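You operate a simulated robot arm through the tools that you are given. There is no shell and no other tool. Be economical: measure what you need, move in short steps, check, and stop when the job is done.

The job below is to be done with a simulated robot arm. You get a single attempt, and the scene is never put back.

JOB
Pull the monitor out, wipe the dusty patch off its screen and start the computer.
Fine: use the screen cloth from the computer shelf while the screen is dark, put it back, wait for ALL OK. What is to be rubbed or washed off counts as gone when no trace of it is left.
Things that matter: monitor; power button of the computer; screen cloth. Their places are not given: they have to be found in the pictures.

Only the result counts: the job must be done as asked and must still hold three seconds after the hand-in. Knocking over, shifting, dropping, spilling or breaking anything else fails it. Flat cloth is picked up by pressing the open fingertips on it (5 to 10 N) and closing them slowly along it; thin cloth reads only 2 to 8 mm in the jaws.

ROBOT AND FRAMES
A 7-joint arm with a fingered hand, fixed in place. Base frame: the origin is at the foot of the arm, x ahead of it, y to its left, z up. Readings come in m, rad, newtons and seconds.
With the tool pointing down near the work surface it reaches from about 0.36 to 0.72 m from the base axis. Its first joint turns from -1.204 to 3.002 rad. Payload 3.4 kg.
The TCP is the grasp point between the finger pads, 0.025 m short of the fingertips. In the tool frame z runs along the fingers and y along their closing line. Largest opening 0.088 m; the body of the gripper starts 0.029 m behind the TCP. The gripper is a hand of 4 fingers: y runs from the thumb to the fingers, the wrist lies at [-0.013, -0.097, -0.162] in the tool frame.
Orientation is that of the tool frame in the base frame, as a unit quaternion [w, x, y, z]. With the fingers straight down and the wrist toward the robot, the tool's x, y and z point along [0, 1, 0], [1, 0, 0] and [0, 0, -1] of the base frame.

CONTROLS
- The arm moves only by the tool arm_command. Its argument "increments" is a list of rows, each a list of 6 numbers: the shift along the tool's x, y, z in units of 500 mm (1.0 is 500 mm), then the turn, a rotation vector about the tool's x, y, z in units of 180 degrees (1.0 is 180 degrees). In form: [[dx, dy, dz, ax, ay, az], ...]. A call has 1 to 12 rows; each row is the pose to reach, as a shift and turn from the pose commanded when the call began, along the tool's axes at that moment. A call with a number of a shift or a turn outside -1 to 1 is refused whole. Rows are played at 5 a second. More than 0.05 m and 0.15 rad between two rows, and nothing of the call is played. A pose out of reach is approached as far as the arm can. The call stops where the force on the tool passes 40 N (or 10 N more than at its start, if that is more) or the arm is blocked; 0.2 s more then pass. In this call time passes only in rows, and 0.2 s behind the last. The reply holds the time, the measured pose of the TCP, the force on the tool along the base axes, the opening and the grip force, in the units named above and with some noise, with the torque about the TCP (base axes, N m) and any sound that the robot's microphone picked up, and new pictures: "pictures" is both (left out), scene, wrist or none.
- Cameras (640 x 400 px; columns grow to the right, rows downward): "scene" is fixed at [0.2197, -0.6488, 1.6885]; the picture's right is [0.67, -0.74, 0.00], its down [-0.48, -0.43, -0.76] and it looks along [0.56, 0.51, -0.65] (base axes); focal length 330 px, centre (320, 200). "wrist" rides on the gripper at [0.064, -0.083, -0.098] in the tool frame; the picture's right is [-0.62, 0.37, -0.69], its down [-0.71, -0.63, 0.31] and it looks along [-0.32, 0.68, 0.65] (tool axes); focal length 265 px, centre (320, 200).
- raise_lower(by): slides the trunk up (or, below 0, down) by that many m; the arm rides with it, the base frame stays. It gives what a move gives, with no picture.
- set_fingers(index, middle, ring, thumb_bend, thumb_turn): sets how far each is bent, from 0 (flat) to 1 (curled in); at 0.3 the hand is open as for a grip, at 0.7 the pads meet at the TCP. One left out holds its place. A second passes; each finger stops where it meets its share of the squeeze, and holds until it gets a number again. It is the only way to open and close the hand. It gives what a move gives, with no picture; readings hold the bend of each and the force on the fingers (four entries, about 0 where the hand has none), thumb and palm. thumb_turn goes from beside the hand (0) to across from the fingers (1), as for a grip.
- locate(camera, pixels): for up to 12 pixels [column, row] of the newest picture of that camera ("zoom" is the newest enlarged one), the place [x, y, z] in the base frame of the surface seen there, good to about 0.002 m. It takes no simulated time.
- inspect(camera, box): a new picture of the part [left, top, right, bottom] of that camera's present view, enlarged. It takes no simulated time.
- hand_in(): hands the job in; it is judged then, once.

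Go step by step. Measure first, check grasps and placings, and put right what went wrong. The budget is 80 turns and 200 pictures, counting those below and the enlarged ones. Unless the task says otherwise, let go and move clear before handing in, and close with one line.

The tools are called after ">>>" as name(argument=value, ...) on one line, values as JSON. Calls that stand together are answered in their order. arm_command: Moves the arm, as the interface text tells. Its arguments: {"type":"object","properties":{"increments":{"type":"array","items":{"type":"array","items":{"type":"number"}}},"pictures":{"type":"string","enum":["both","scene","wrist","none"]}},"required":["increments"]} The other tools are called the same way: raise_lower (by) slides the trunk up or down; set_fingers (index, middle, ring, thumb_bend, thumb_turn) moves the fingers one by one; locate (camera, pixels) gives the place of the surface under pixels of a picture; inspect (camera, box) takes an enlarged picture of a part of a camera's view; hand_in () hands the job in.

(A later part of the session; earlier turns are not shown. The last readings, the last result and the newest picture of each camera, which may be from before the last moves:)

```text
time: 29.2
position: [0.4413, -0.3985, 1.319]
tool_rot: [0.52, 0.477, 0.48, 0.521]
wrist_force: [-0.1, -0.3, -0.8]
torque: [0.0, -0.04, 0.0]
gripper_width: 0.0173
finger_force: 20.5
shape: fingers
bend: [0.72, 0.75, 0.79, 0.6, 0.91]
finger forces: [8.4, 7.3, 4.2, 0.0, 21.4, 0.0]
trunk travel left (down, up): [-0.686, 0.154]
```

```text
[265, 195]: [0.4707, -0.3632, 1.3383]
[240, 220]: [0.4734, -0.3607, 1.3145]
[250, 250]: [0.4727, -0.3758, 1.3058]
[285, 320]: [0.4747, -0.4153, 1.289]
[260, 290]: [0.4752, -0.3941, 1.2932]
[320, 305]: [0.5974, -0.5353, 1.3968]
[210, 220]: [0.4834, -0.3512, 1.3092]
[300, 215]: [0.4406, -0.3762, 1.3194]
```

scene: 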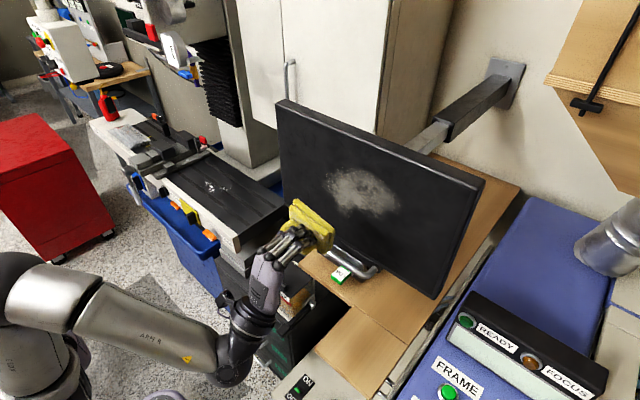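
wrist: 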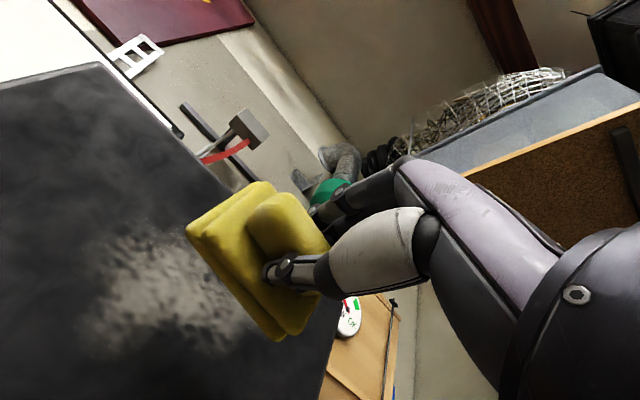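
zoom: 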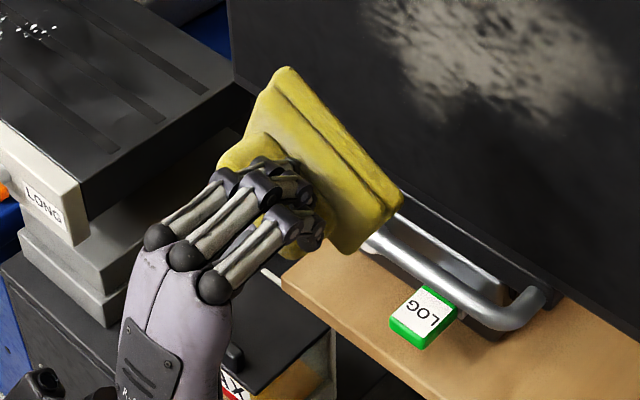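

The pad back is nearly parallel to the screen, leaning about 7° and rolled about 27°, which is fine for wiping. I'll correct the pitch by 6° and go to just short of the screen at the dust's upper left. I'll press lightly, because the monitor can slide.

>>> arm_command(increments=[[0.04, 0.008, 0.02, 0.033, 0, 0], [0.08, 0.016, 0.06, 0.033, 0, 0], [0.12, 0.024, 0.1, 0.033, 0, 0], [0.16, 0.032, 0.15, 0.033, 0, 0], [0.177, 0.036, 0.18, 0.033, 0, 0]])

>>> inspect(camera="wrist", box=[160, 130, 400, 350])

```text
time: 30.4
position: [0.5291, -0.3092, 1.3473]
tool_rot: [0.495, 0.503, 0.506, 0.496]
wrist_force: [0.1, -1.1, -0.5]
torque: [-0.02, -0.02, 0.04]
gripper_width: 0.0177
finger_force: 20.7
shape: fingers
bend: [0.72, 0.76, 0.79, 0.6, 0.91]
finger forces: [8.5, 7.1, 4.2, 0.1, 20.9, 0.0]
trunk travel left (down, up): [-0.686, 0.154]
```

scene: 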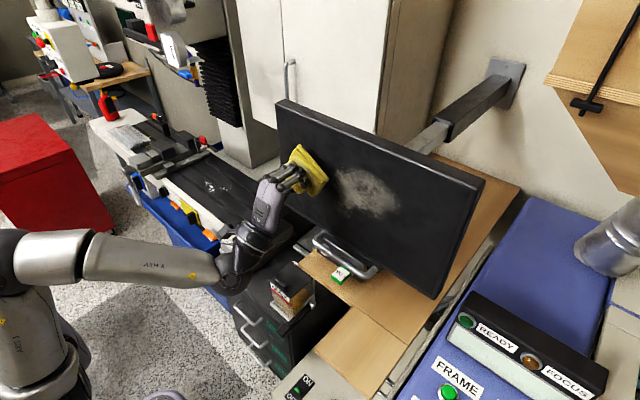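
wrist: 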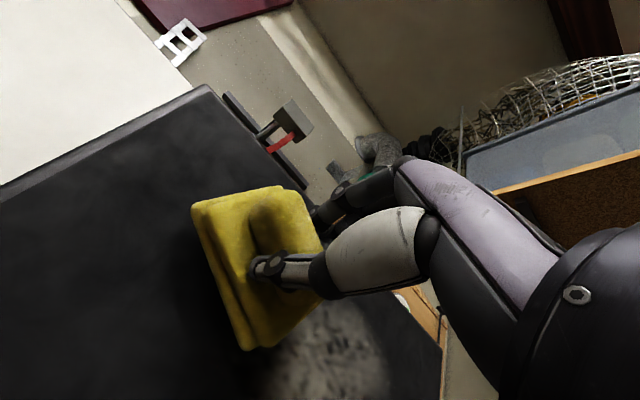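

```text
1.82 times, centred on (280, 240) of wrist
```

zoom: 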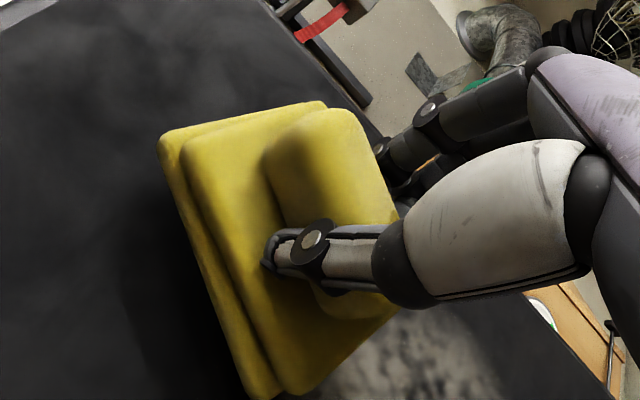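

The cloth is about 15 mm from the screen. I'll advance in small steps to light contact.

>>> arm_command(increments=[[0, 0, 0.01, 0, 0, 0], [0, 0, 0.018, 0, 0, 0], [0, 0, 0.024, 0, 0, 0]], pictures="none")

```text
time: 31.2
position: [0.5424, -0.3074, 1.3452]
tool_rot: [0.495, 0.503, 0.506, 0.496]
wrist_force: [-0.1, -0.3, -0.5]
torque: [-0.03, 0.02, -0.02]
gripper_width: 0.0173
finger_force: 20.4
shape: fingers
bend: [0.72, 0.76, 0.79, 0.6, 0.91]
finger forces: [8.5, 7.1, 4.2, 0.0, 21.0, 0.0]
trunk travel left (down, up): [-0.686, 0.154]
```

>>> arm_command(increments=[[0, 0, 0.004, 0, 0, 0], [0, 0, 0.008, 0, 0, 0]], pictures="none")

>>> arm_command(increments=[[0, 0, 0.004, 0, 0, 0], [0, 0, 0.006, 0, 0, 0]], pictures="wrist")

```text
time: 31.8
position: [0.5449, -0.3082, 1.345]
tool_rot: [0.495, 0.504, 0.506, 0.495]
wrist_force: [0.5, -0.3, -0.3]
torque: [0.0, 0.0, -0.03]
gripper_width: 0.0174
finger_force: 20.7
shape: fingers
bend: [0.72, 0.76, 0.79, 0.6, 0.91]
finger forces: [8.5, 7.1, 4.2, 0.1, 20.9, 0.1]
trunk travel left (down, up): [-0.686, 0.154]
```

```text
time: 32.4
position: [0.5473, -0.3092, 1.3457]
tool_rot: [0.494, 0.503, 0.507, 0.496]
wrist_force: [-1.1, -0.1, -0.9]
torque: [0.03, 0.02, 0.07]
gripper_width: 0.0173
finger_force: 21.1
shape: fingers
bend: [0.72, 0.76, 0.79, 0.6, 0.91]
finger forces: [8.8, 7.0, 4.1, 0.0, 21.8, 0.1]
trunk travel left (down, up): [-0.686, 0.154]
```

wrist: 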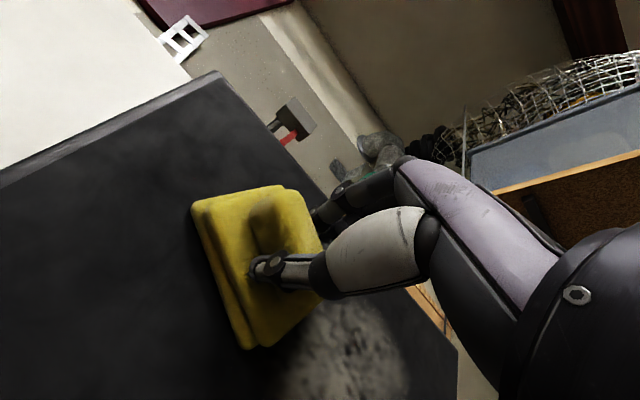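

Contact is starting at about 1 N. I'll go 1–2 mm further.

>>> arm_command(increments=[[0, 0, 0.003, 0, 0, 0], [0, 0, 0.005, 0, 0, 0]], pictures="none")

```text
time: 33.0
position: [0.5489, -0.3082, 1.3463]
tool_rot: [0.496, 0.503, 0.505, 0.496]
wrist_force: [-7.0, 0.2, -3.5]
torque: [-0.03, 0.15, 0.09]
gripper_width: 0.0174
finger_force: 21.8
shape: fingers
bend: [0.73, 0.76, 0.79, 0.6, 0.91]
finger forces: [7.9, 6.0, 3.8, 0.0, 25.7, 0.1]
trunk travel left (down, up): [-0.686, 0.154]
```

Contact is 7 N. I'll stroke along -y to about y=-0.50.

>>> arm_command(increments=[[-0.05, 0, 0, 0, 0, 0], [-0.1, 0, 0, 0, 0, 0], [-0.15, 0, 0, 0, 0, 0], [-0.2, 0, 0, 0, 0, 0], [-0.25, 0, 0, 0, 0, 0], [-0.3, 0, 0, 0, 0, 0], [-0.35, 0, 0, 0, 0, 0], [-0.39, 0, 0, 0, 0, 0]])

```text
time: 34.8
position: [0.5485, -0.5039, 1.3473]
tool_rot: [0.495, 0.503, 0.506, 0.496]
wrist_force: [-6.0, 1.0, -0.8]
torque: [0.02, 0.07, 0.08]
gripper_width: 0.0176
finger_force: 21.4
shape: fingers
bend: [0.73, 0.76, 0.79, 0.6, 0.91]
finger forces: [8.7, 6.5, 3.6, 0.0, 24.4, 0.0]
trunk travel left (down, up): [-0.686, 0.154]
```

scene: 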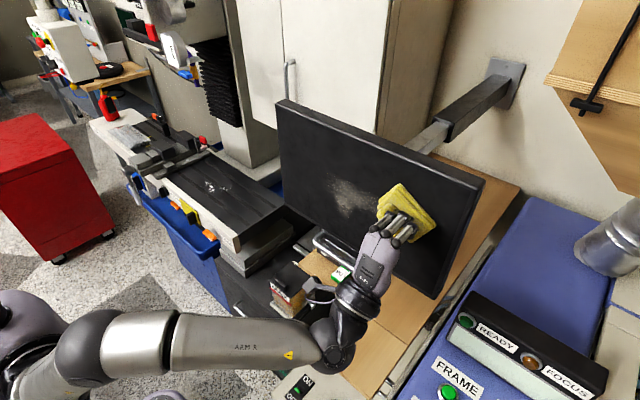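
wrist: 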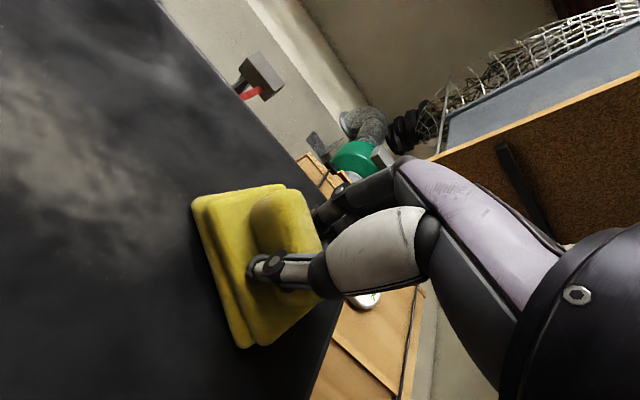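

The dust is thinning. I'll raster down: lower 30 mm and wipe back, lower again and wipe forward.

>>> arm_command(increments=[[0.0, -0.06, 0, 0, 0, 0], [0.07, -0.06, 0, 0, 0, 0], [0.14, -0.06, 0, 0, 0, 0], [0.21, -0.06, 0, 0, 0, 0], [0.28, -0.06, 0, 0, 0, 0], [0.34, -0.06, 0, 0, 0, 0], [0.4, -0.06, 0, 0, 0, 0], [0.4, -0.12, 0, 0, 0, 0], [0.33, -0.12, 0, 0, 0, 0], [0.26, -0.12, 0, 0, 0, 0], [0.19, -0.12, 0, 0, 0, 0], [0.12, -0.12, 0, 0, 0, 0]], pictures="none")

>>> arm_command(increments=[[-0.06, 0, 0, 0, 0, 0], [-0.12, 0, 0, 0, 0, 0], [-0.12, -0.05, 0, 0, 0, 0], [-0.05, -0.05, 0, 0, 0, 0], [0.02, -0.05, 0, 0, 0, 0], [0.09, -0.05, 0, 0, 0, 0], [0.16, -0.05, 0, 0, 0, 0], [0.23, -0.05, 0, 0, 0, 0], [0.27, -0.05, 0, 0, 0, 0]])

```text
time: 37.4
position: [0.5479, -0.4443, 1.2856]
tool_rot: [0.494, 0.503, 0.507, 0.496]
wrist_force: [-2.4, 0.4, -0.9]
torque: [-0.03, -0.02, 0.0]
gripper_width: 0.0173
finger_force: 21.0
shape: fingers
bend: [0.73, 0.76, 0.79, 0.6, 0.91]
finger forces: [8.5, 7.4, 3.9, 0.0, 22.4, 0.0]
trunk travel left (down, up): [-0.686, 0.154]
```

```text
time: 39.4
position: [0.5479, -0.3099, 1.2606]
tool_rot: [0.495, 0.503, 0.507, 0.495]
wrist_force: [-1.1, -0.1, 0.7]
torque: [-0.01, 0.03, 0.03]
gripper_width: 0.0173
finger_force: 19.5
shape: fingers
bend: [0.73, 0.76, 0.79, 0.6, 0.91]
finger forces: [8.4, 6.4, 3.9, 0.0, 20.0, 0.0]
trunk travel left (down, up): [-0.686, 0.154]
```

scene: 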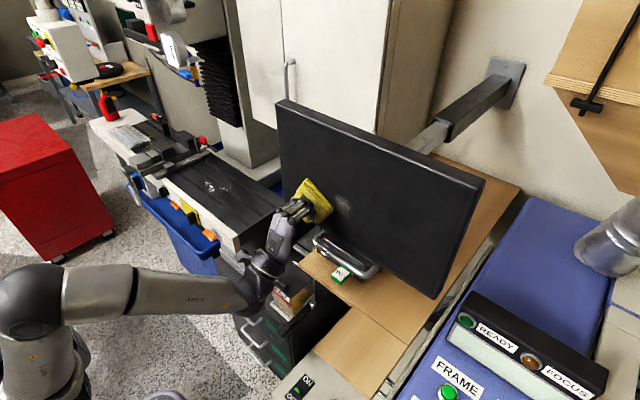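
wrist: 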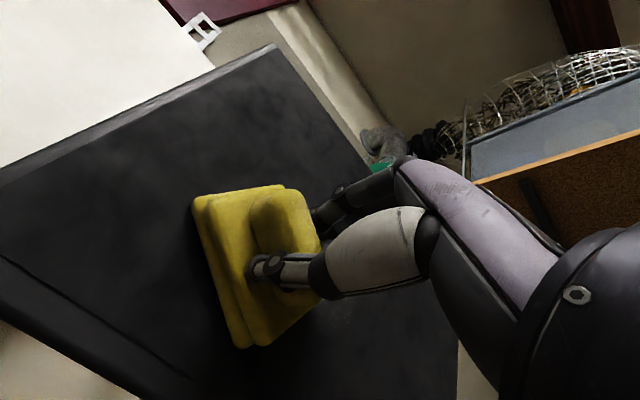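

Only a small trace remains near (345,200). I'll inspect it for any residue.

>>> inspect(camera="scene", box=[300, 130, 440, 260])

>>> locate(camera="scene", pixels=[[345, 200], [335, 195], [350, 210], [400, 210]])

```text
3.08 times, centred on (370, 195) of scene
```

zoom: 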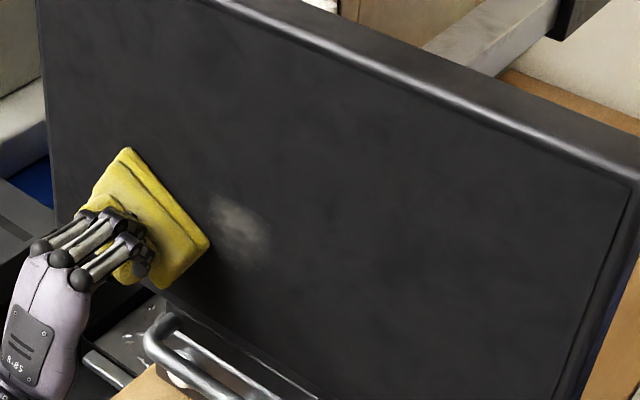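

```text
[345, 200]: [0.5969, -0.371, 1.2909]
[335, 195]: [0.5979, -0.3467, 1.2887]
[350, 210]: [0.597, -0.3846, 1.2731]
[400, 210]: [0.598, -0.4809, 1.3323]
```

Residue remains around y≈-0.37, z≈1.29. I'll press 1.5 mm more and scrub back and forth over it.

>>> arm_command(increments=[[0, 0.03, 0.003, 0, 0, 0], [-0.06, 0.05, 0.004, 0, 0, 0], [-0.12, 0.05, 0.004, 0, 0, 0], [-0.18, 0.05, 0.004, 0, 0, 0], [-0.24, 0.05, 0.004, 0, 0, 0], [-0.24, 0.09, 0.004, 0, 0, 0], [-0.18, 0.09, 0.004, 0, 0, 0], [-0.12, 0.09, 0.004, 0, 0, 0], [-0.06, 0.09, 0.004, 0, 0, 0], [0, 0.09, 0.004, 0, 0, 0], [0, 0.05, 0.004, 0, 0, 0]], pictures="none")

>>> arm_command(increments=[[-0.06, 0, 0, 0, 0, 0], [-0.12, 0, 0, 0, 0, 0], [-0.18, 0, 0, 0, 0, 0], [-0.24, 0, 0, 0, 0, 0], [-0.31, 0, 0, 0, 0, 0], [-0.38, 0, 0, 0, 0, 0]])

>>> inspect(camera="scene", box=[280, 110, 420, 240])

```text
time: 41.8
position: [0.5495, -0.3072, 1.2854]
tool_rot: [0.495, 0.502, 0.505, 0.497]
wrist_force: [-3.6, 0.4, 0.0]
torque: [-0.03, -0.09, -0.06]
gripper_width: 0.0173
finger_force: 21.1
shape: fingers
bend: [0.73, 0.77, 0.79, 0.6, 0.91]
finger forces: [8.5, 7.8, 4.3, 0.1, 22.3, 0.0]
trunk travel left (down, up): [-0.686, 0.154]
```

```text
time: 43.2
position: [0.5497, -0.4982, 1.2878]
tool_rot: [0.496, 0.502, 0.506, 0.497]
wrist_force: [-10.2, 3.3, -0.8]
torque: [0.08, 0.14, 0.03]
gripper_width: 0.0174
finger_force: 22.7
shape: fingers
bend: [0.73, 0.77, 0.79, 0.6, 0.9]
finger forces: [8.3, 6.8, 3.2, 0.1, 27.1, 0.0]
trunk travel left (down, up): [-0.686, 0.154]
```

scene: 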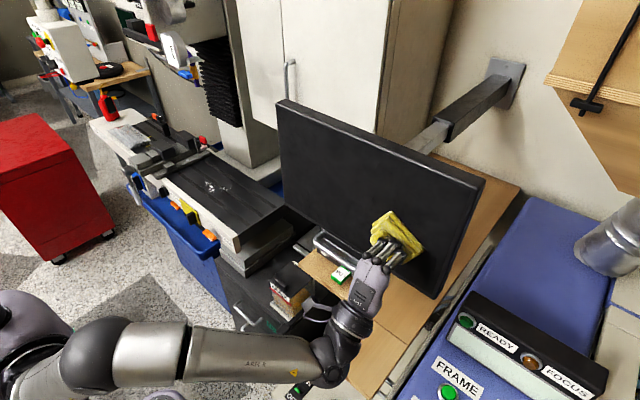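
wrist: 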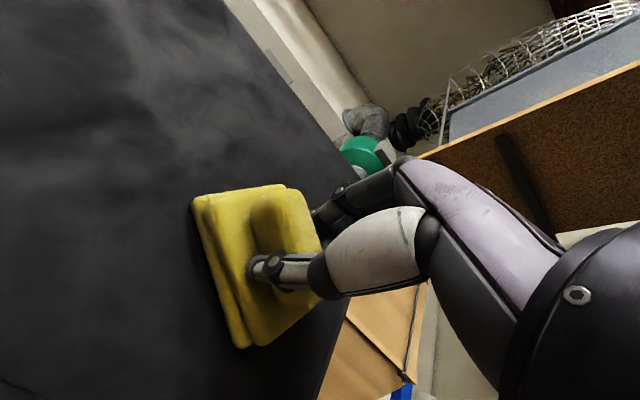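

```text
3.08 times, centred on (350, 175) of scene
```

zoom: 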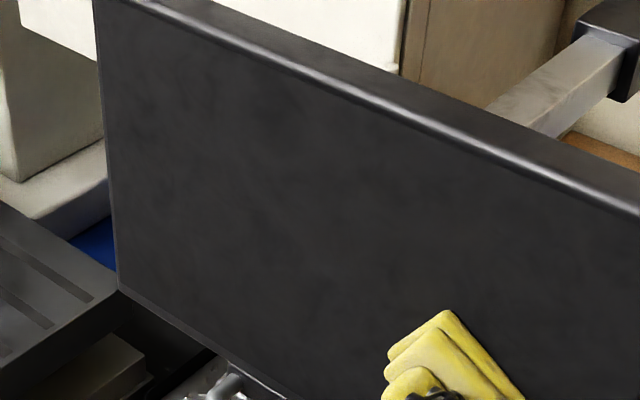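

The screen looks clean. For certainty I'll make one more full pass over the middle and upper bands.

>>> arm_command(increments=[[0, 0.06, 0, 0, 0, 0], [0.08, 0.06, 0, 0, 0, 0], [0.16, 0.06, 0, 0, 0, 0], [0.24, 0.06, 0, 0, 0, 0], [0.32, 0.06, 0.001, 0, 0, 0], [0.38, 0.06, 0.001, 0, 0, 0], [0.38, 0.14, 0.001, 0, 0, 0], [0.31, 0.14, 0.001, 0, 0, 0], [0.24, 0.14, 0, 0, 0, 0], [0.16, 0.14, 0, 0, 0, 0], [0.08, 0.14, 0, 0, 0, 0], [0, 0.14, 0, 0, 0, 0]], pictures="none")

>>> arm_command(increments=[[0, 0.06, 0, 0, 0, 0], [0.08, 0.06, 0, 0, 0, 0], [0.16, 0.06, 0, 0, 0, 0], [0.24, 0.06, 0, 0, 0, 0], [0.3, 0.06, 0, 0, 0, 0], [0.3, 0.06, -0.05, 0, 0, 0], [0.25, 0, -0.13, 0, 0, 0]])

>>> inspect(camera="scene", box=[270, 90, 490, 300])

>>> inspect(camera="wrist", box=[0, 0, 320, 400])

>>> locate(camera="scene", pixels=[[400, 180], [420, 220]])

```text
time: 45.8
position: [0.5533, -0.5, 1.3542]
tool_rot: [0.494, 0.503, 0.506, 0.497]
wrist_force: [-3.3, -1.6, -1.1]
torque: [-0.01, 0.05, 0.03]
gripper_width: 0.017
finger_force: 19.9
shape: fingers
bend: [0.73, 0.77, 0.79, 0.6, 0.9]
finger forces: [8.2, 6.9, 3.4, 0.0, 22.1, 0.0]
trunk travel left (down, up): [-0.686, 0.154]
```

```text
refused: row 7 steps farther than a row can; nothing moved
```

```text
1.90 times, centred on (380, 195) of scene
```

zoom: 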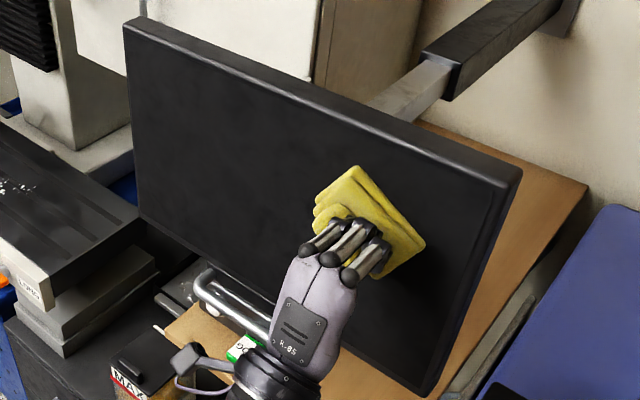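

```text
1.00 times, centred on (160, 200) of wrist (not enlarged: the box is as wide or as high as the picture)
```

zoom: 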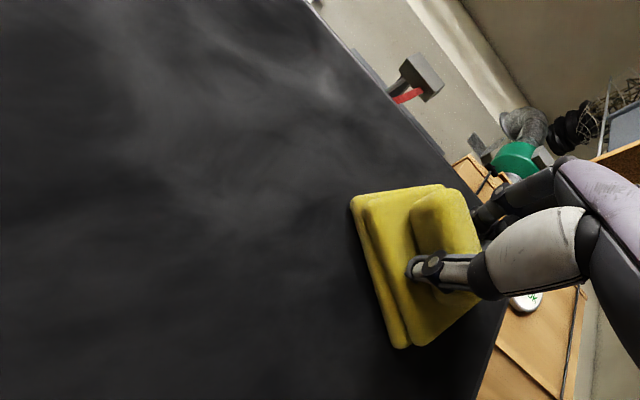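

```text
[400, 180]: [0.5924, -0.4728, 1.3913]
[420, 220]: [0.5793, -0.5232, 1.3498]
```

The TCP x crept to 0.553, so the monitor may have been nudged back a few mm; I'll check after this. First, the last upper pass and retreat.

>>> arm_command(increments=[[0, 0.05, -0.001, 0, 0, 0], [0.08, 0.05, -0.001, 0, 0, 0], [0.16, 0.05, -0.001, 0, 0, 0], [0.24, 0.05, -0.001, 0, 0, 0], [0.32, 0.05, -0.001, 0, 0, 0], [0.38, 0.05, -0.001, 0, 0, 0], [0.38, 0.05, -0.08, 0, 0, 0], [0.35, 0.02, -0.16, 0, 0, 0], [0.32, 0, -0.22, 0, 0, 0]])

>>> inspect(camera="scene", box=[270, 90, 490, 300])

>>> locate(camera="scene", pixels=[[400, 180], [420, 240], [380, 140], [360, 190], [440, 220]])

```text
time: 47.8
position: [0.4407, -0.3407, 1.3616]
tool_rot: [0.495, 0.503, 0.506, 0.496]
wrist_force: [-0.2, 0.1, 0.6]
torque: [-0.01, -0.01, 0.03]
gripper_width: 0.0173
finger_force: 18.6
shape: fingers
bend: [0.73, 0.77, 0.79, 0.6, 0.9]
finger forces: [8.4, 5.9, 3.6, 0.0, 19.6, 0.0]
trunk travel left (down, up): [-0.686, 0.154]
```

scene: 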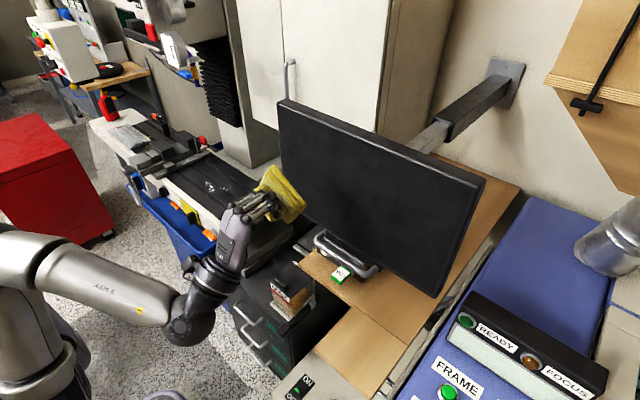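
wrist: 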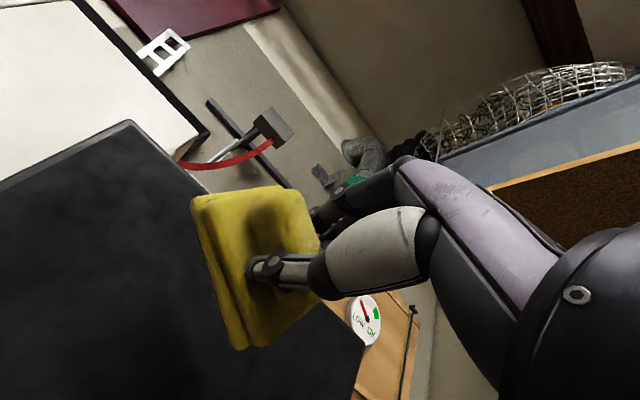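

```text
1.90 times, centred on (380, 195) of scene
```

zoom: 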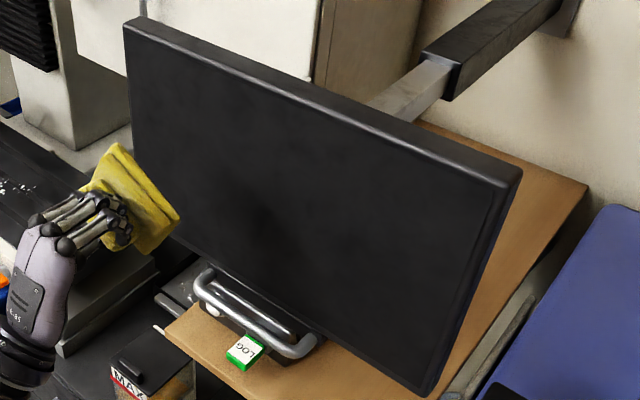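

```text
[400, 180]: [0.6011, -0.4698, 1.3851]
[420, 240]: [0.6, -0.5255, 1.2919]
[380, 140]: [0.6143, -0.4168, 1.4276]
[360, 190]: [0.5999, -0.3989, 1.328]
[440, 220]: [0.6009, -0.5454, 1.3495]
```

The screen is clean, and the monitor has crept in by about 3 mm, which I'll re-pull later. Now I'll turn the hand downward to return the cloth.

>>> arm_command(increments=[[-0.029, -0.011, -0.004, 0.0449, 0, 0], [-0.058, -0.022, -0.008, 0.0898, 0, 0], [-0.087, -0.033, -0.011, 0.1347, 0, 0], [-0.116, -0.044, -0.015, 0.1796, 0, 0], [-0.145, -0.055, -0.018, 0.2245, 0, 0], [-0.174, -0.066, -0.022, 0.2694, 0, 0], [-0.203, -0.077, -0.026, 0.3143, 0, 0], [-0.232, -0.088, -0.029, 0.3592, 0, 0], [-0.261, -0.099, -0.033, 0.4041, 0, 0], [-0.29, -0.11, -0.036, 0.449, 0, 0], [-0.32, -0.12, -0.04, 0.494, 0, 0]], pictures="none")

>>> arm_command(increments=[[0, 0, 0, 0, 0, -0.04], [0, 0, 0, 0, 0, -0.08], [0, 0, 0, 0, 0, -0.12]])

>>> inspect(camera="scene", box=[280, 240, 420, 380])

```text
time: 50.2
position: [0.412, -0.4917, 1.2897]
tool_rot: [-0.002, 0.706, 0.708, -0.001]
wrist_force: [-0.5, 0.4, 0.3]
torque: [-0.01, -0.02, -0.02]
gripper_width: 0.0168
finger_force: 18.4
shape: fingers
bend: [0.73, 0.77, 0.79, 0.6, 0.9]
finger forces: [8.5, 6.1, 3.1, 0.1, 18.3, 0.0]
out of reach, approached as far as the arm can: row 11
trunk travel left (down, up): [-0.686, 0.154]
```

```text
time: 51.0
position: [0.3988, -0.4643, 1.2763]
tool_rot: [0.002, 0.559, 0.829, -0.003]
wrist_force: [0.2, 0.3, -0.7]
torque: [-0.02, 0.01, 0.01]
gripper_width: 0.0167
finger_force: 17.9
shape: fingers
bend: [0.73, 0.77, 0.79, 0.6, 0.91]
finger forces: [8.7, 5.9, 3.0, 0.0, 18.1, 0.1]
out of reach, approached as far as the arm can: row 1, 2, 3
trunk travel left (down, up): [-0.686, 0.154]
```

scene: 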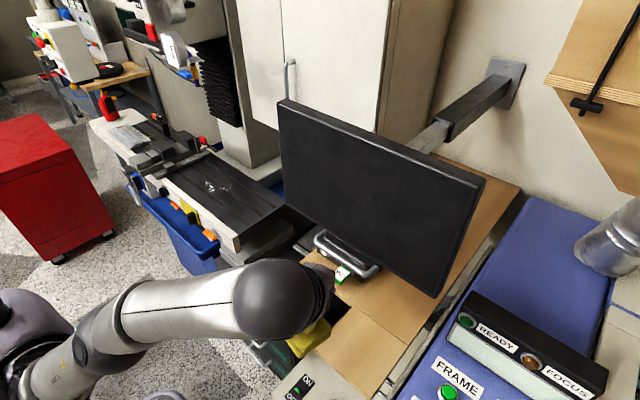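
wrist: 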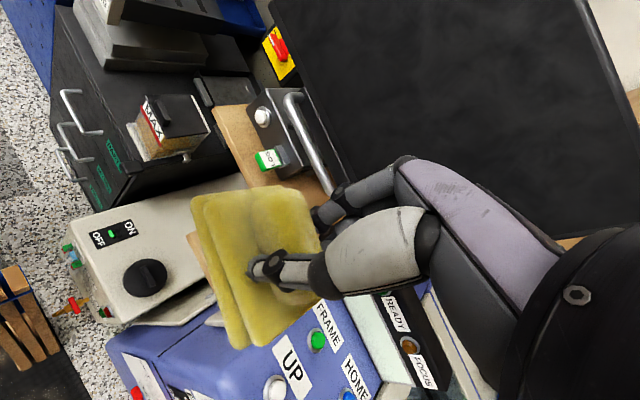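

```text
2.86 times, centred on (350, 310) of scene
```

zoom: 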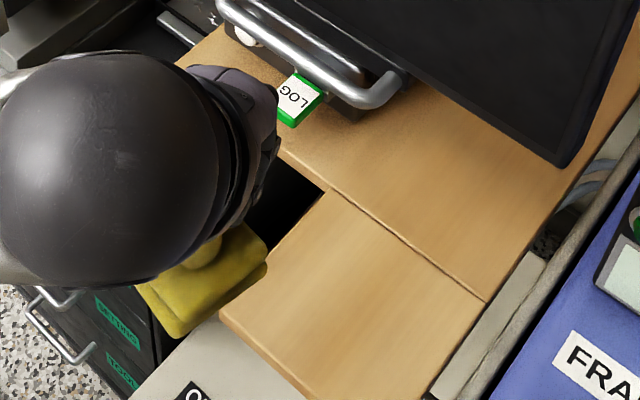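

The yaw turned 22°. I'll measure the cloth's actual edges and its lowest plane.

>>> locate(camera="zoom", pixels=[[262, 262], [240, 230], [185, 330], [150, 295], [220, 285], [230, 250], [300, 250], [330, 195], [225, 310], [430, 390], [480, 300]])

>>> locate(camera="wrist", pixels=[[195, 200], [285, 187], [312, 200], [240, 340], [315, 325], [215, 260], [260, 300], [230, 230], [145, 278], [115, 232]])

```text
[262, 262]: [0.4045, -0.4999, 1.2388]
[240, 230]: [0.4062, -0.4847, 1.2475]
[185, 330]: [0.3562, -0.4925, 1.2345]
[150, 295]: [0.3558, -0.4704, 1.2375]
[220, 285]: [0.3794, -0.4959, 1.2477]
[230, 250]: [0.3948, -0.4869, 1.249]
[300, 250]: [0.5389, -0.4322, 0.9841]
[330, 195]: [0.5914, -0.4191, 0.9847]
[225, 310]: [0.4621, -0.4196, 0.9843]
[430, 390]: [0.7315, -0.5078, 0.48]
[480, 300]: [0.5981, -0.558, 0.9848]
```

```text
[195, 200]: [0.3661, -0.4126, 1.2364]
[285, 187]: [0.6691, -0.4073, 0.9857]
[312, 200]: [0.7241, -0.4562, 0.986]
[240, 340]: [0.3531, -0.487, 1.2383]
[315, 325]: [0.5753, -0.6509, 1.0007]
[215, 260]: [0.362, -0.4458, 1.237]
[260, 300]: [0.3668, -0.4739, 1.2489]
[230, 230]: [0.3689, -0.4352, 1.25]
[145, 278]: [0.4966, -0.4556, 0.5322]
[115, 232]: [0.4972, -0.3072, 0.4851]
```

The pad base is about 0.05 m below the TCP and the pad centre is offset by (-0.011,+0.008). I'll descend in front of the shelf first.

>>> arm_command(increments=[[-0.017, 0.002, 0.08, 0, 0, 0], [-0.035, 0.003, 0.16, 0, 0, 0], [-0.052, 0.005, 0.24, 0, 0, 0], [-0.07, 0.007, 0.32, 0, 0, 0], [-0.087, 0.008, 0.4, 0, 0, 0]])

```text
time: 52.2
position: [0.4207, -0.5082, 1.0703]
tool_rot: [0.001, 0.561, 0.828, -0.001]
wrist_force: [0.2, 0.0, -0.3]
torque: [-0.01, -0.01, -0.01]
gripper_width: 0.0166
finger_force: 17.6
shape: fingers
bend: [0.73, 0.77, 0.79, 0.6, 0.91]
finger forces: [8.4, 6.0, 2.9, 0.0, 17.7, 0.1]
trunk travel left (down, up): [-0.686, 0.154]
```

scene: 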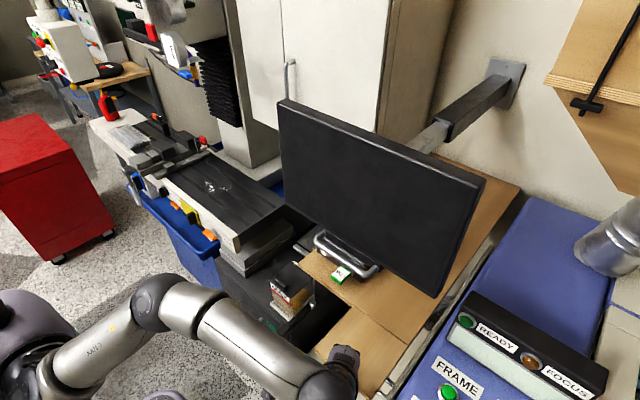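
wrist: 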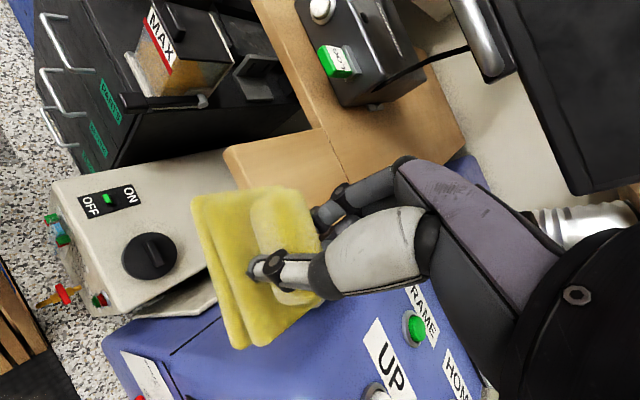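

The cloth base is about 20 mm above shelf level. I'll move +x over the shelf.

>>> arm_command(increments=[[-0.024, 0.067, 0, 0, 0, 0], [-0.048, 0.134, 0, 0, 0, 0], [-0.073, 0.2, 0, 0, 0, 0]])

>>> inspect(camera="scene", box=[310, 240, 430, 380])

```text
time: 53.0
position: [0.5275, -0.5042, 1.0716]
tool_rot: [0.0, 0.561, 0.828, -0.001]
wrist_force: [0.5, -0.5, -0.1]
torque: [-0.02, -0.01, -0.01]
gripper_width: 0.0166
finger_force: 16.9
shape: fingers
bend: [0.73, 0.77, 0.79, 0.6, 0.91]
finger forces: [8.5, 6.0, 2.8, 0.0, 17.9, 0.0]
trunk travel left (down, up): [-0.686, 0.154]
```

scene: 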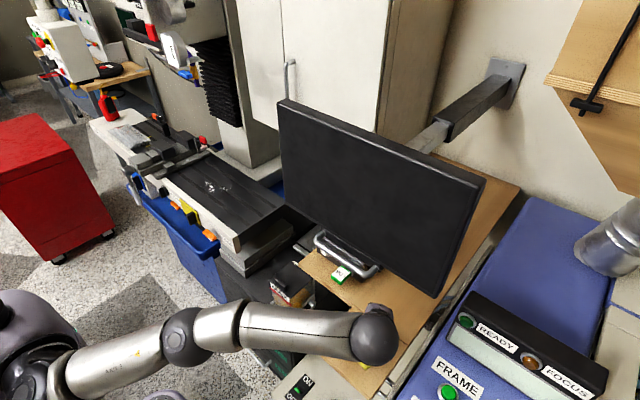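
wrist: 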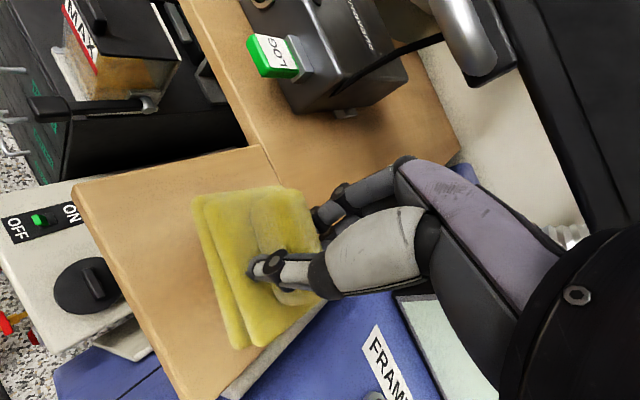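

```text
2.86 times, centred on (370, 310) of scene
```

zoom: 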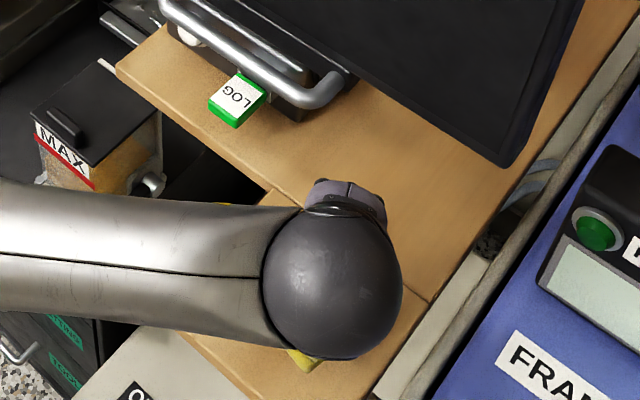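

Clear of the handle. I'll lower to the shelf in small steps.

>>> arm_command(increments=[[0, 0, 0.02, 0, 0, 0], [0, 0, 0.036, 0, 0, 0], [0, 0, 0.042, 0, 0, 0]], pictures="none")

>>> arm_command(increments=[[0, 0, 0.006, 0, 0, 0], [0, 0, 0.01, 0, 0, 0]], pictures="wrist")

```text
time: 53.8
position: [0.5268, -0.5043, 1.0501]
tool_rot: [0.0, 0.561, 0.828, -0.001]
wrist_force: [-0.7, 0.0, -0.6]
torque: [-0.02, 0.0, 0.0]
gripper_width: 0.0167
finger_force: 17.5
shape: fingers
bend: [0.73, 0.77, 0.79, 0.6, 0.91]
finger forces: [8.5, 5.9, 2.8, 0.0, 17.8, 0.1]
trunk travel left (down, up): [-0.686, 0.154]
```

```text
time: 54.4
position: [0.526, -0.5054, 1.0473]
tool_rot: [0.001, 0.562, 0.827, 0.0]
wrist_force: [-0.1, 0.0, -0.7]
torque: [-0.01, 0.01, -0.01]
gripper_width: 0.0166
finger_force: 17.3
shape: fingers
bend: [0.73, 0.77, 0.79, 0.6, 0.91]
finger forces: [8.5, 6.0, 2.8, 0.0, 17.9, 0.1]
trunk travel left (down, up): [-0.686, 0.154]
```

wrist: 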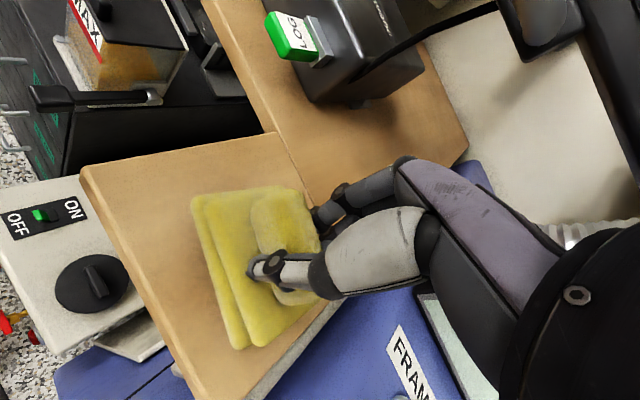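

>>> arm_command(increments=[[0, 0, 0.006, 0, 0, 0], [0, 0, 0.012, 0, 0, 0], [0, 0, 0.016, 0, 0, 0]], pictures="none")

>>> locate(camera="wrist", pixels=[[195, 200], [240, 340], [235, 250], [280, 192], [190, 260], [300, 320]])

```text
time: 55.2
position: [0.5256, -0.5041, 1.0381]
tool_rot: [0.001, 0.561, 0.828, 0.0]
wrist_force: [-0.4, -0.1, -0.8]
torque: [-0.02, -0.04, 0.03]
gripper_width: 0.0165
finger_force: 17.0
shape: fingers
bend: [0.73, 0.77, 0.79, 0.6, 0.91]
finger forces: [8.6, 6.0, 2.9, 0.0, 17.8, 0.1]
trunk travel left (down, up): [-0.686, 0.154]
```

```text
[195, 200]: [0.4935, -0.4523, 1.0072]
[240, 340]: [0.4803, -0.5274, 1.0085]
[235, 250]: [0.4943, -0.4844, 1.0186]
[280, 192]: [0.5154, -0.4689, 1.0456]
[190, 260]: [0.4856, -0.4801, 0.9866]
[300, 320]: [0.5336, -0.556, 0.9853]
```

About 2 mm remain, so I'll lower to contact.

>>> arm_command(increments=[[0, 0, 0.004, 0, 0, 0], [0, 0, 0.006, 0, 0, 0]], pictures="none")

```text
time: 55.8
position: [0.5247, -0.5031, 1.0357]
tool_rot: [0.002, 0.561, 0.828, 0.0]
wrist_force: [-0.3, 0.7, 2.1]
torque: [-0.04, -0.03, 0.02]
gripper_width: 0.0162
finger_force: 18.5
shape: fingers
bend: [0.73, 0.77, 0.79, 0.6, 0.91]
finger forces: [8.4, 6.8, 2.7, 0.0, 19.5, 0.0]
trunk travel left (down, up): [-0.686, 0.154]
```

The cloth touches the shelf at 2 N. I'll release it gently.

>>> set_fingers(index=0.6, middle=0.6, ring=0.6, thumb_bend=0.55)

>>> set_fingers(index=0.46, middle=0.46, ring=0.46, thumb_bend=0.44)

>>> inspect(camera="wrist", box=[160, 130, 400, 350])

>>> locate(camera="zoom", pixels=[[270, 270], [290, 265], [380, 150], [410, 185], [200, 200], [300, 150], [250, 220]])

```text
time: 56.8
position: [0.5252, -0.5034, 1.0356]
tool_rot: [0.001, 0.561, 0.828, -0.001]
wrist_force: [0.1, -0.3, 2.2]
torque: [-0.01, -0.01, 0.02]
gripper_width: 0.0248
finger_force: 0.8
shape: fingers
bend: [0.61, 0.61, 0.6, 0.55, 0.97]
finger forces: [1.1, 1.5, 0.0, 0.1, 0.0, 0.0]
trunk travel left (down, up): [-0.686, 0.154]
```

```text
time: 57.8
position: [0.5247, -0.504, 1.0357]
tool_rot: [0.001, 0.56, 0.828, -0.001]
wrist_force: [0.2, 0.1, 0.5]
torque: [0.01, 0.03, 0.0]
gripper_width: 0.0522
finger_force: 0.1
shape: fingers
bend: [0.46, 0.46, 0.46, 0.44, 0.97]
finger forces: [0.0, 0.0, 0.0, 0.1, 0.0, 0.0]
trunk travel left (down, up): [-0.686, 0.154]
```

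```text
1.82 times, centred on (280, 240) of wrist
```

zoom: 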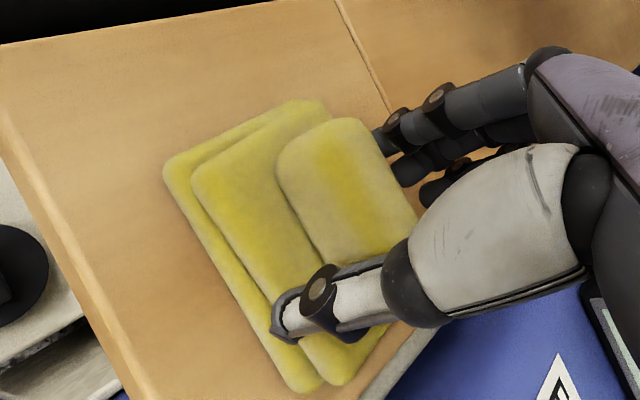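

```text
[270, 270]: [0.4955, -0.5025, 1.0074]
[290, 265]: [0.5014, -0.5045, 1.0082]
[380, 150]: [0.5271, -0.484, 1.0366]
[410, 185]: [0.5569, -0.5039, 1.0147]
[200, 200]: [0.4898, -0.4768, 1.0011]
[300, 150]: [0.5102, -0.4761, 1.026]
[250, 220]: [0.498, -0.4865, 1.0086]
```

The cloth lies flat on the shelf and is released. I'll rise 40 mm, then draw back.

>>> arm_command(increments=[[0, 0, -0.04, 0, 0, 0], [0, 0, -0.08, 0, 0, 0], [0.03, -0.074, -0.09, 0, 0, 0], [0.06, -0.148, -0.1, 0, 0, 0], [0.09, -0.222, -0.12, 0, 0, 0]])

>>> inspect(camera="scene", box=[300, 220, 440, 380])

```text
time: 59.0
position: [0.4032, -0.5048, 1.0968]
tool_rot: [0.001, 0.561, 0.828, 0.0]
wrist_force: [-1.0, -0.2, -0.8]
torque: [-0.03, -0.02, -0.03]
gripper_width: 0.0522
finger_force: 0.0
shape: fingers
bend: [0.46, 0.46, 0.46, 0.44, 0.97]
finger forces: [0.1, 0.0, 0.1, 0.1, 0.0, 0.1]
trunk travel left (down, up): [-0.686, 0.154]
```

scene: 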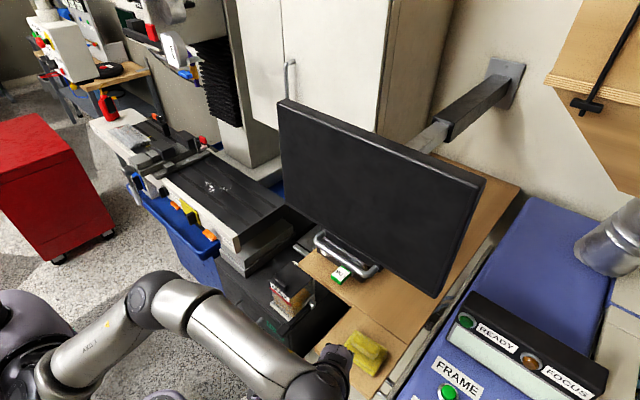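
wrist: 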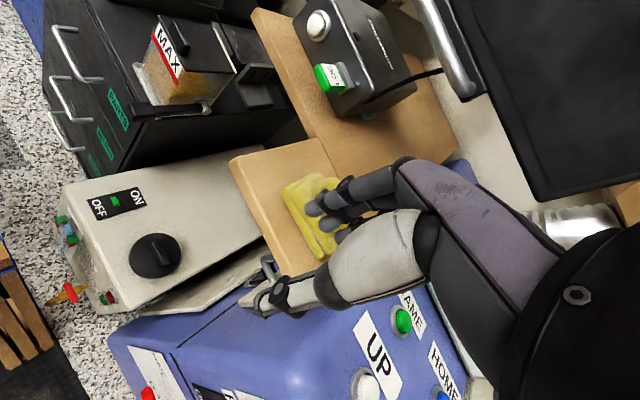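

```text
2.50 times, centred on (370, 300) of scene
```

zoom: 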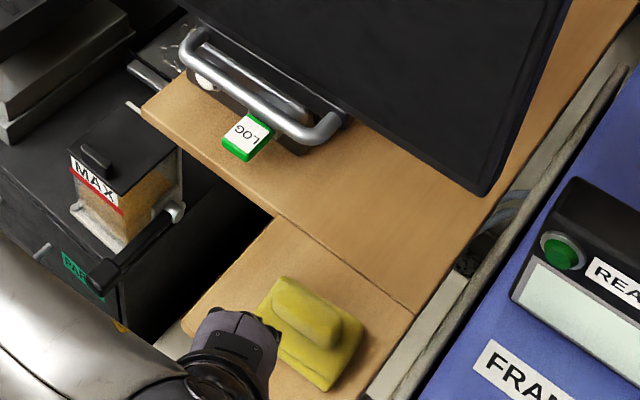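

The cloth is back on the shelf. Next I'll undo the yaw and rise, then pitch forward to re-pull the monitor to its stop.

>>> arm_command(increments=[[0.03, 0.012, -0.05, 0, 0, 0.031], [0.06, 0.024, -0.1, 0, 0, 0.062], [0.09, 0.036, -0.15, 0, 0, 0.093], [0.12, 0.049, -0.2, 0, 0, 0.122]], pictures="none")

```text
time: 60.0
position: [0.4038, -0.4375, 1.1968]
tool_rot: [0.0, 0.709, 0.705, 0.001]
wrist_force: [0.2, -0.1, -0.1]
torque: [-0.02, 0.02, -0.02]
gripper_width: 0.0519
finger_force: 0.1
shape: fingers
bend: [0.46, 0.46, 0.46, 0.44, 0.97]
finger forces: [0.0, 0.0, 0.0, 0.1, 0.1, 0.1]
trunk travel left (down, up): [-0.686, 0.154]
```

Now I'll pitch forward 70° to face the handle.

>>> arm_command(increments=[[0.012, 0.007, 0.007, -0.0432, 0, 0], [0.023, 0.013, 0.015, -0.0864, 0, 0], [0.035, 0.02, 0.023, -0.1297, 0, 0], [0.046, 0.027, 0.03, -0.173, 0, 0], [0.058, 0.033, 0.038, -0.216, 0, 0], [0.069, 0.04, 0.045, -0.259, 0, 0], [0.081, 0.047, 0.053, -0.3026, 0, 0], [0.092, 0.053, 0.06, -0.3458, 0, 0], [0.104, 0.06, 0.068, -0.389, 0, 0]])

>>> locate(camera="scene", pixels=[[315, 236], [345, 258], [365, 270], [360, 190]])

```text
time: 62.0
position: [0.4357, -0.3862, 1.1614]
tool_rot: [0.408, 0.58, 0.578, 0.405]
wrist_force: [0.1, -0.4, 0.3]
torque: [-0.02, 0.0, 0.0]
gripper_width: 0.0521
finger_force: 0.1
shape: fingers
bend: [0.46, 0.46, 0.46, 0.44, 0.97]
finger forces: [0.0, 0.1, 0.1, 0.0, 0.0, 0.0]
trunk travel left (down, up): [-0.686, 0.154]
```

scene: 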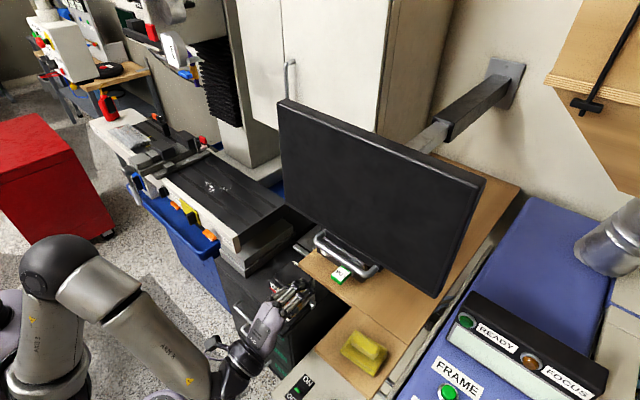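
wrist: 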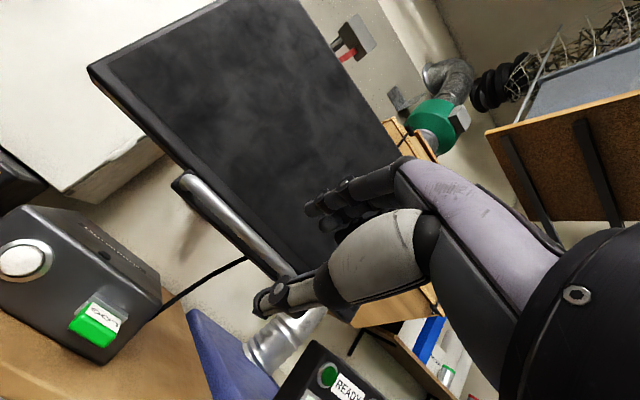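

```text
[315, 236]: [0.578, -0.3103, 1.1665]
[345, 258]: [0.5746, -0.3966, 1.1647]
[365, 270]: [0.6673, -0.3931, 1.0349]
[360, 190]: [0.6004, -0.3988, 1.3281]
```

The bar centre is now at x≈0.573. I'll advance as before to TCP x 0.560 and hook the bar.

>>> set_fingers(index=0.42, middle=0.42, ring=0.42, thumb_bend=0.42)

>>> arm_command(increments=[[0, 0.015, 0.04, 0, 0, 0], [0, 0.03, 0.08, 0, 0, 0], [0, 0.045, 0.12, 0, 0, 0], [0, 0.06, 0.16, 0, 0, 0], [0, 0.073, 0.2, 0, 0, 0], [0, 0.084, 0.23, 0, 0, 0]], pictures="none")

>>> set_fingers(index=0.75, middle=0.75, ring=0.75, thumb_bend=0.7)

>>> inspect(camera="scene", box=[290, 210, 400, 300])

```text
time: 63.0
position: [0.4343, -0.3861, 1.1607]
tool_rot: [0.407, 0.58, 0.579, 0.405]
wrist_force: [-0.4, -1.1, 0.6]
torque: [0.0, -0.04, -0.03]
gripper_width: 0.0588
finger_force: 0.1
shape: fingers
bend: [0.42, 0.42, 0.42, 0.42, 0.97]
finger forces: [0.0, 0.1, 0.0, 0.0, 0.0, 0.0]
trunk travel left (down, up): [-0.686, 0.154]
```

```text
time: 64.4
position: [0.5596, -0.3861, 1.1627]
tool_rot: [0.407, 0.58, 0.579, 0.404]
wrist_force: [-0.3, -0.9, -0.3]
torque: [0.01, 0.01, 0.01]
gripper_width: 0.0587
finger_force: 0.0
shape: fingers
bend: [0.42, 0.42, 0.42, 0.42, 0.97]
finger forces: [0.0, 0.0, 0.1, 0.1, 0.0, 0.0]
trunk travel left (down, up): [-0.686, 0.154]
```

```text
time: 65.4
position: [0.5604, -0.3845, 1.1634]
tool_rot: [0.408, 0.579, 0.578, 0.405]
wrist_force: [15.9, -5.5, 18.4]
torque: [-0.24, -0.25, 0.08]
gripper_width: 0.001
finger_force: 12.2
shape: fingers
bend: [0.74, 0.73, 0.72, 0.68, 0.97]
finger forces: [7.3, 7.1, 9.0, 0.1, 1.1, 0.0]
trunk travel left (down, up): [-0.686, 0.154]
```

```text
4.44 times, centred on (345, 255) of scene
```

zoom: 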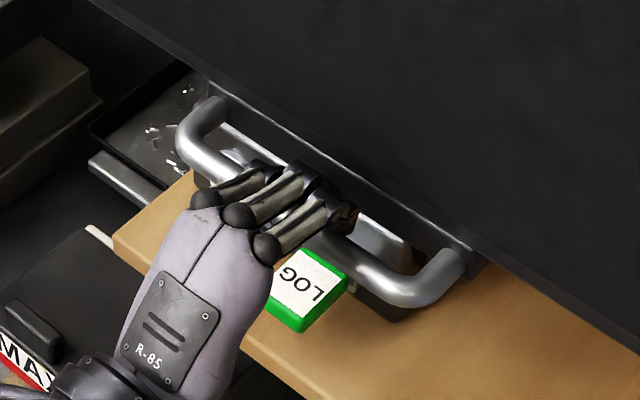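

The bar is hooked. I'll pull in small steps to the stop.

>>> arm_command(increments=[[0, -0.003, -0.009, 0, 0, 0], [0, -0.006, -0.017, 0, 0, 0], [0, -0.009, -0.026, 0, 0, 0], [0, -0.012, -0.034, 0, 0, 0], [0, -0.015, -0.041, 0, 0, 0]], pictures="scene")

>>> locate(camera="scene", pixels=[[360, 190], [440, 220]])

```text
time: 66.3
position: [0.5527, -0.3843, 1.1617]
tool_rot: [0.408, 0.577, 0.581, 0.404]
wrist_force: [34.4, -3.1, 12.0]
torque: [-0.13, -0.12, 0.17]
gripper_width: 0.0064
finger_force: 16.7
shape: fingers
bend: [0.6, 0.63, 0.61, 0.69, 0.97]
finger forces: [10.7, 12.8, 9.3, 0.1, 0.3, 0.0]
trunk travel left (down, up): [-0.686, 0.154]
stopped in row 4: the force on the tool passed its limit at 41 N (the readings are from after the stop); the commanded pose is now the measured one
```

scene: 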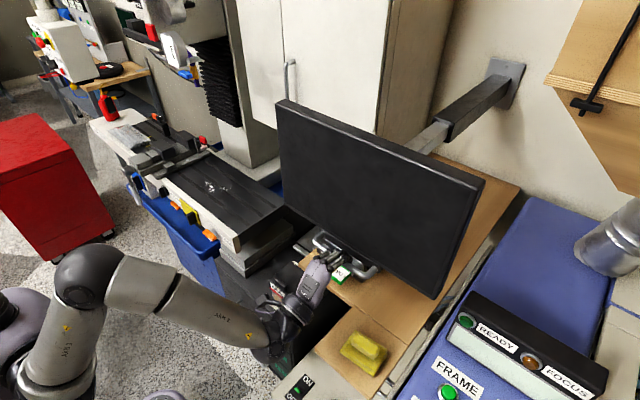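

```text
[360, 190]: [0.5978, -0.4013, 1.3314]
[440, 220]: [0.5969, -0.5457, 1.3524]
```

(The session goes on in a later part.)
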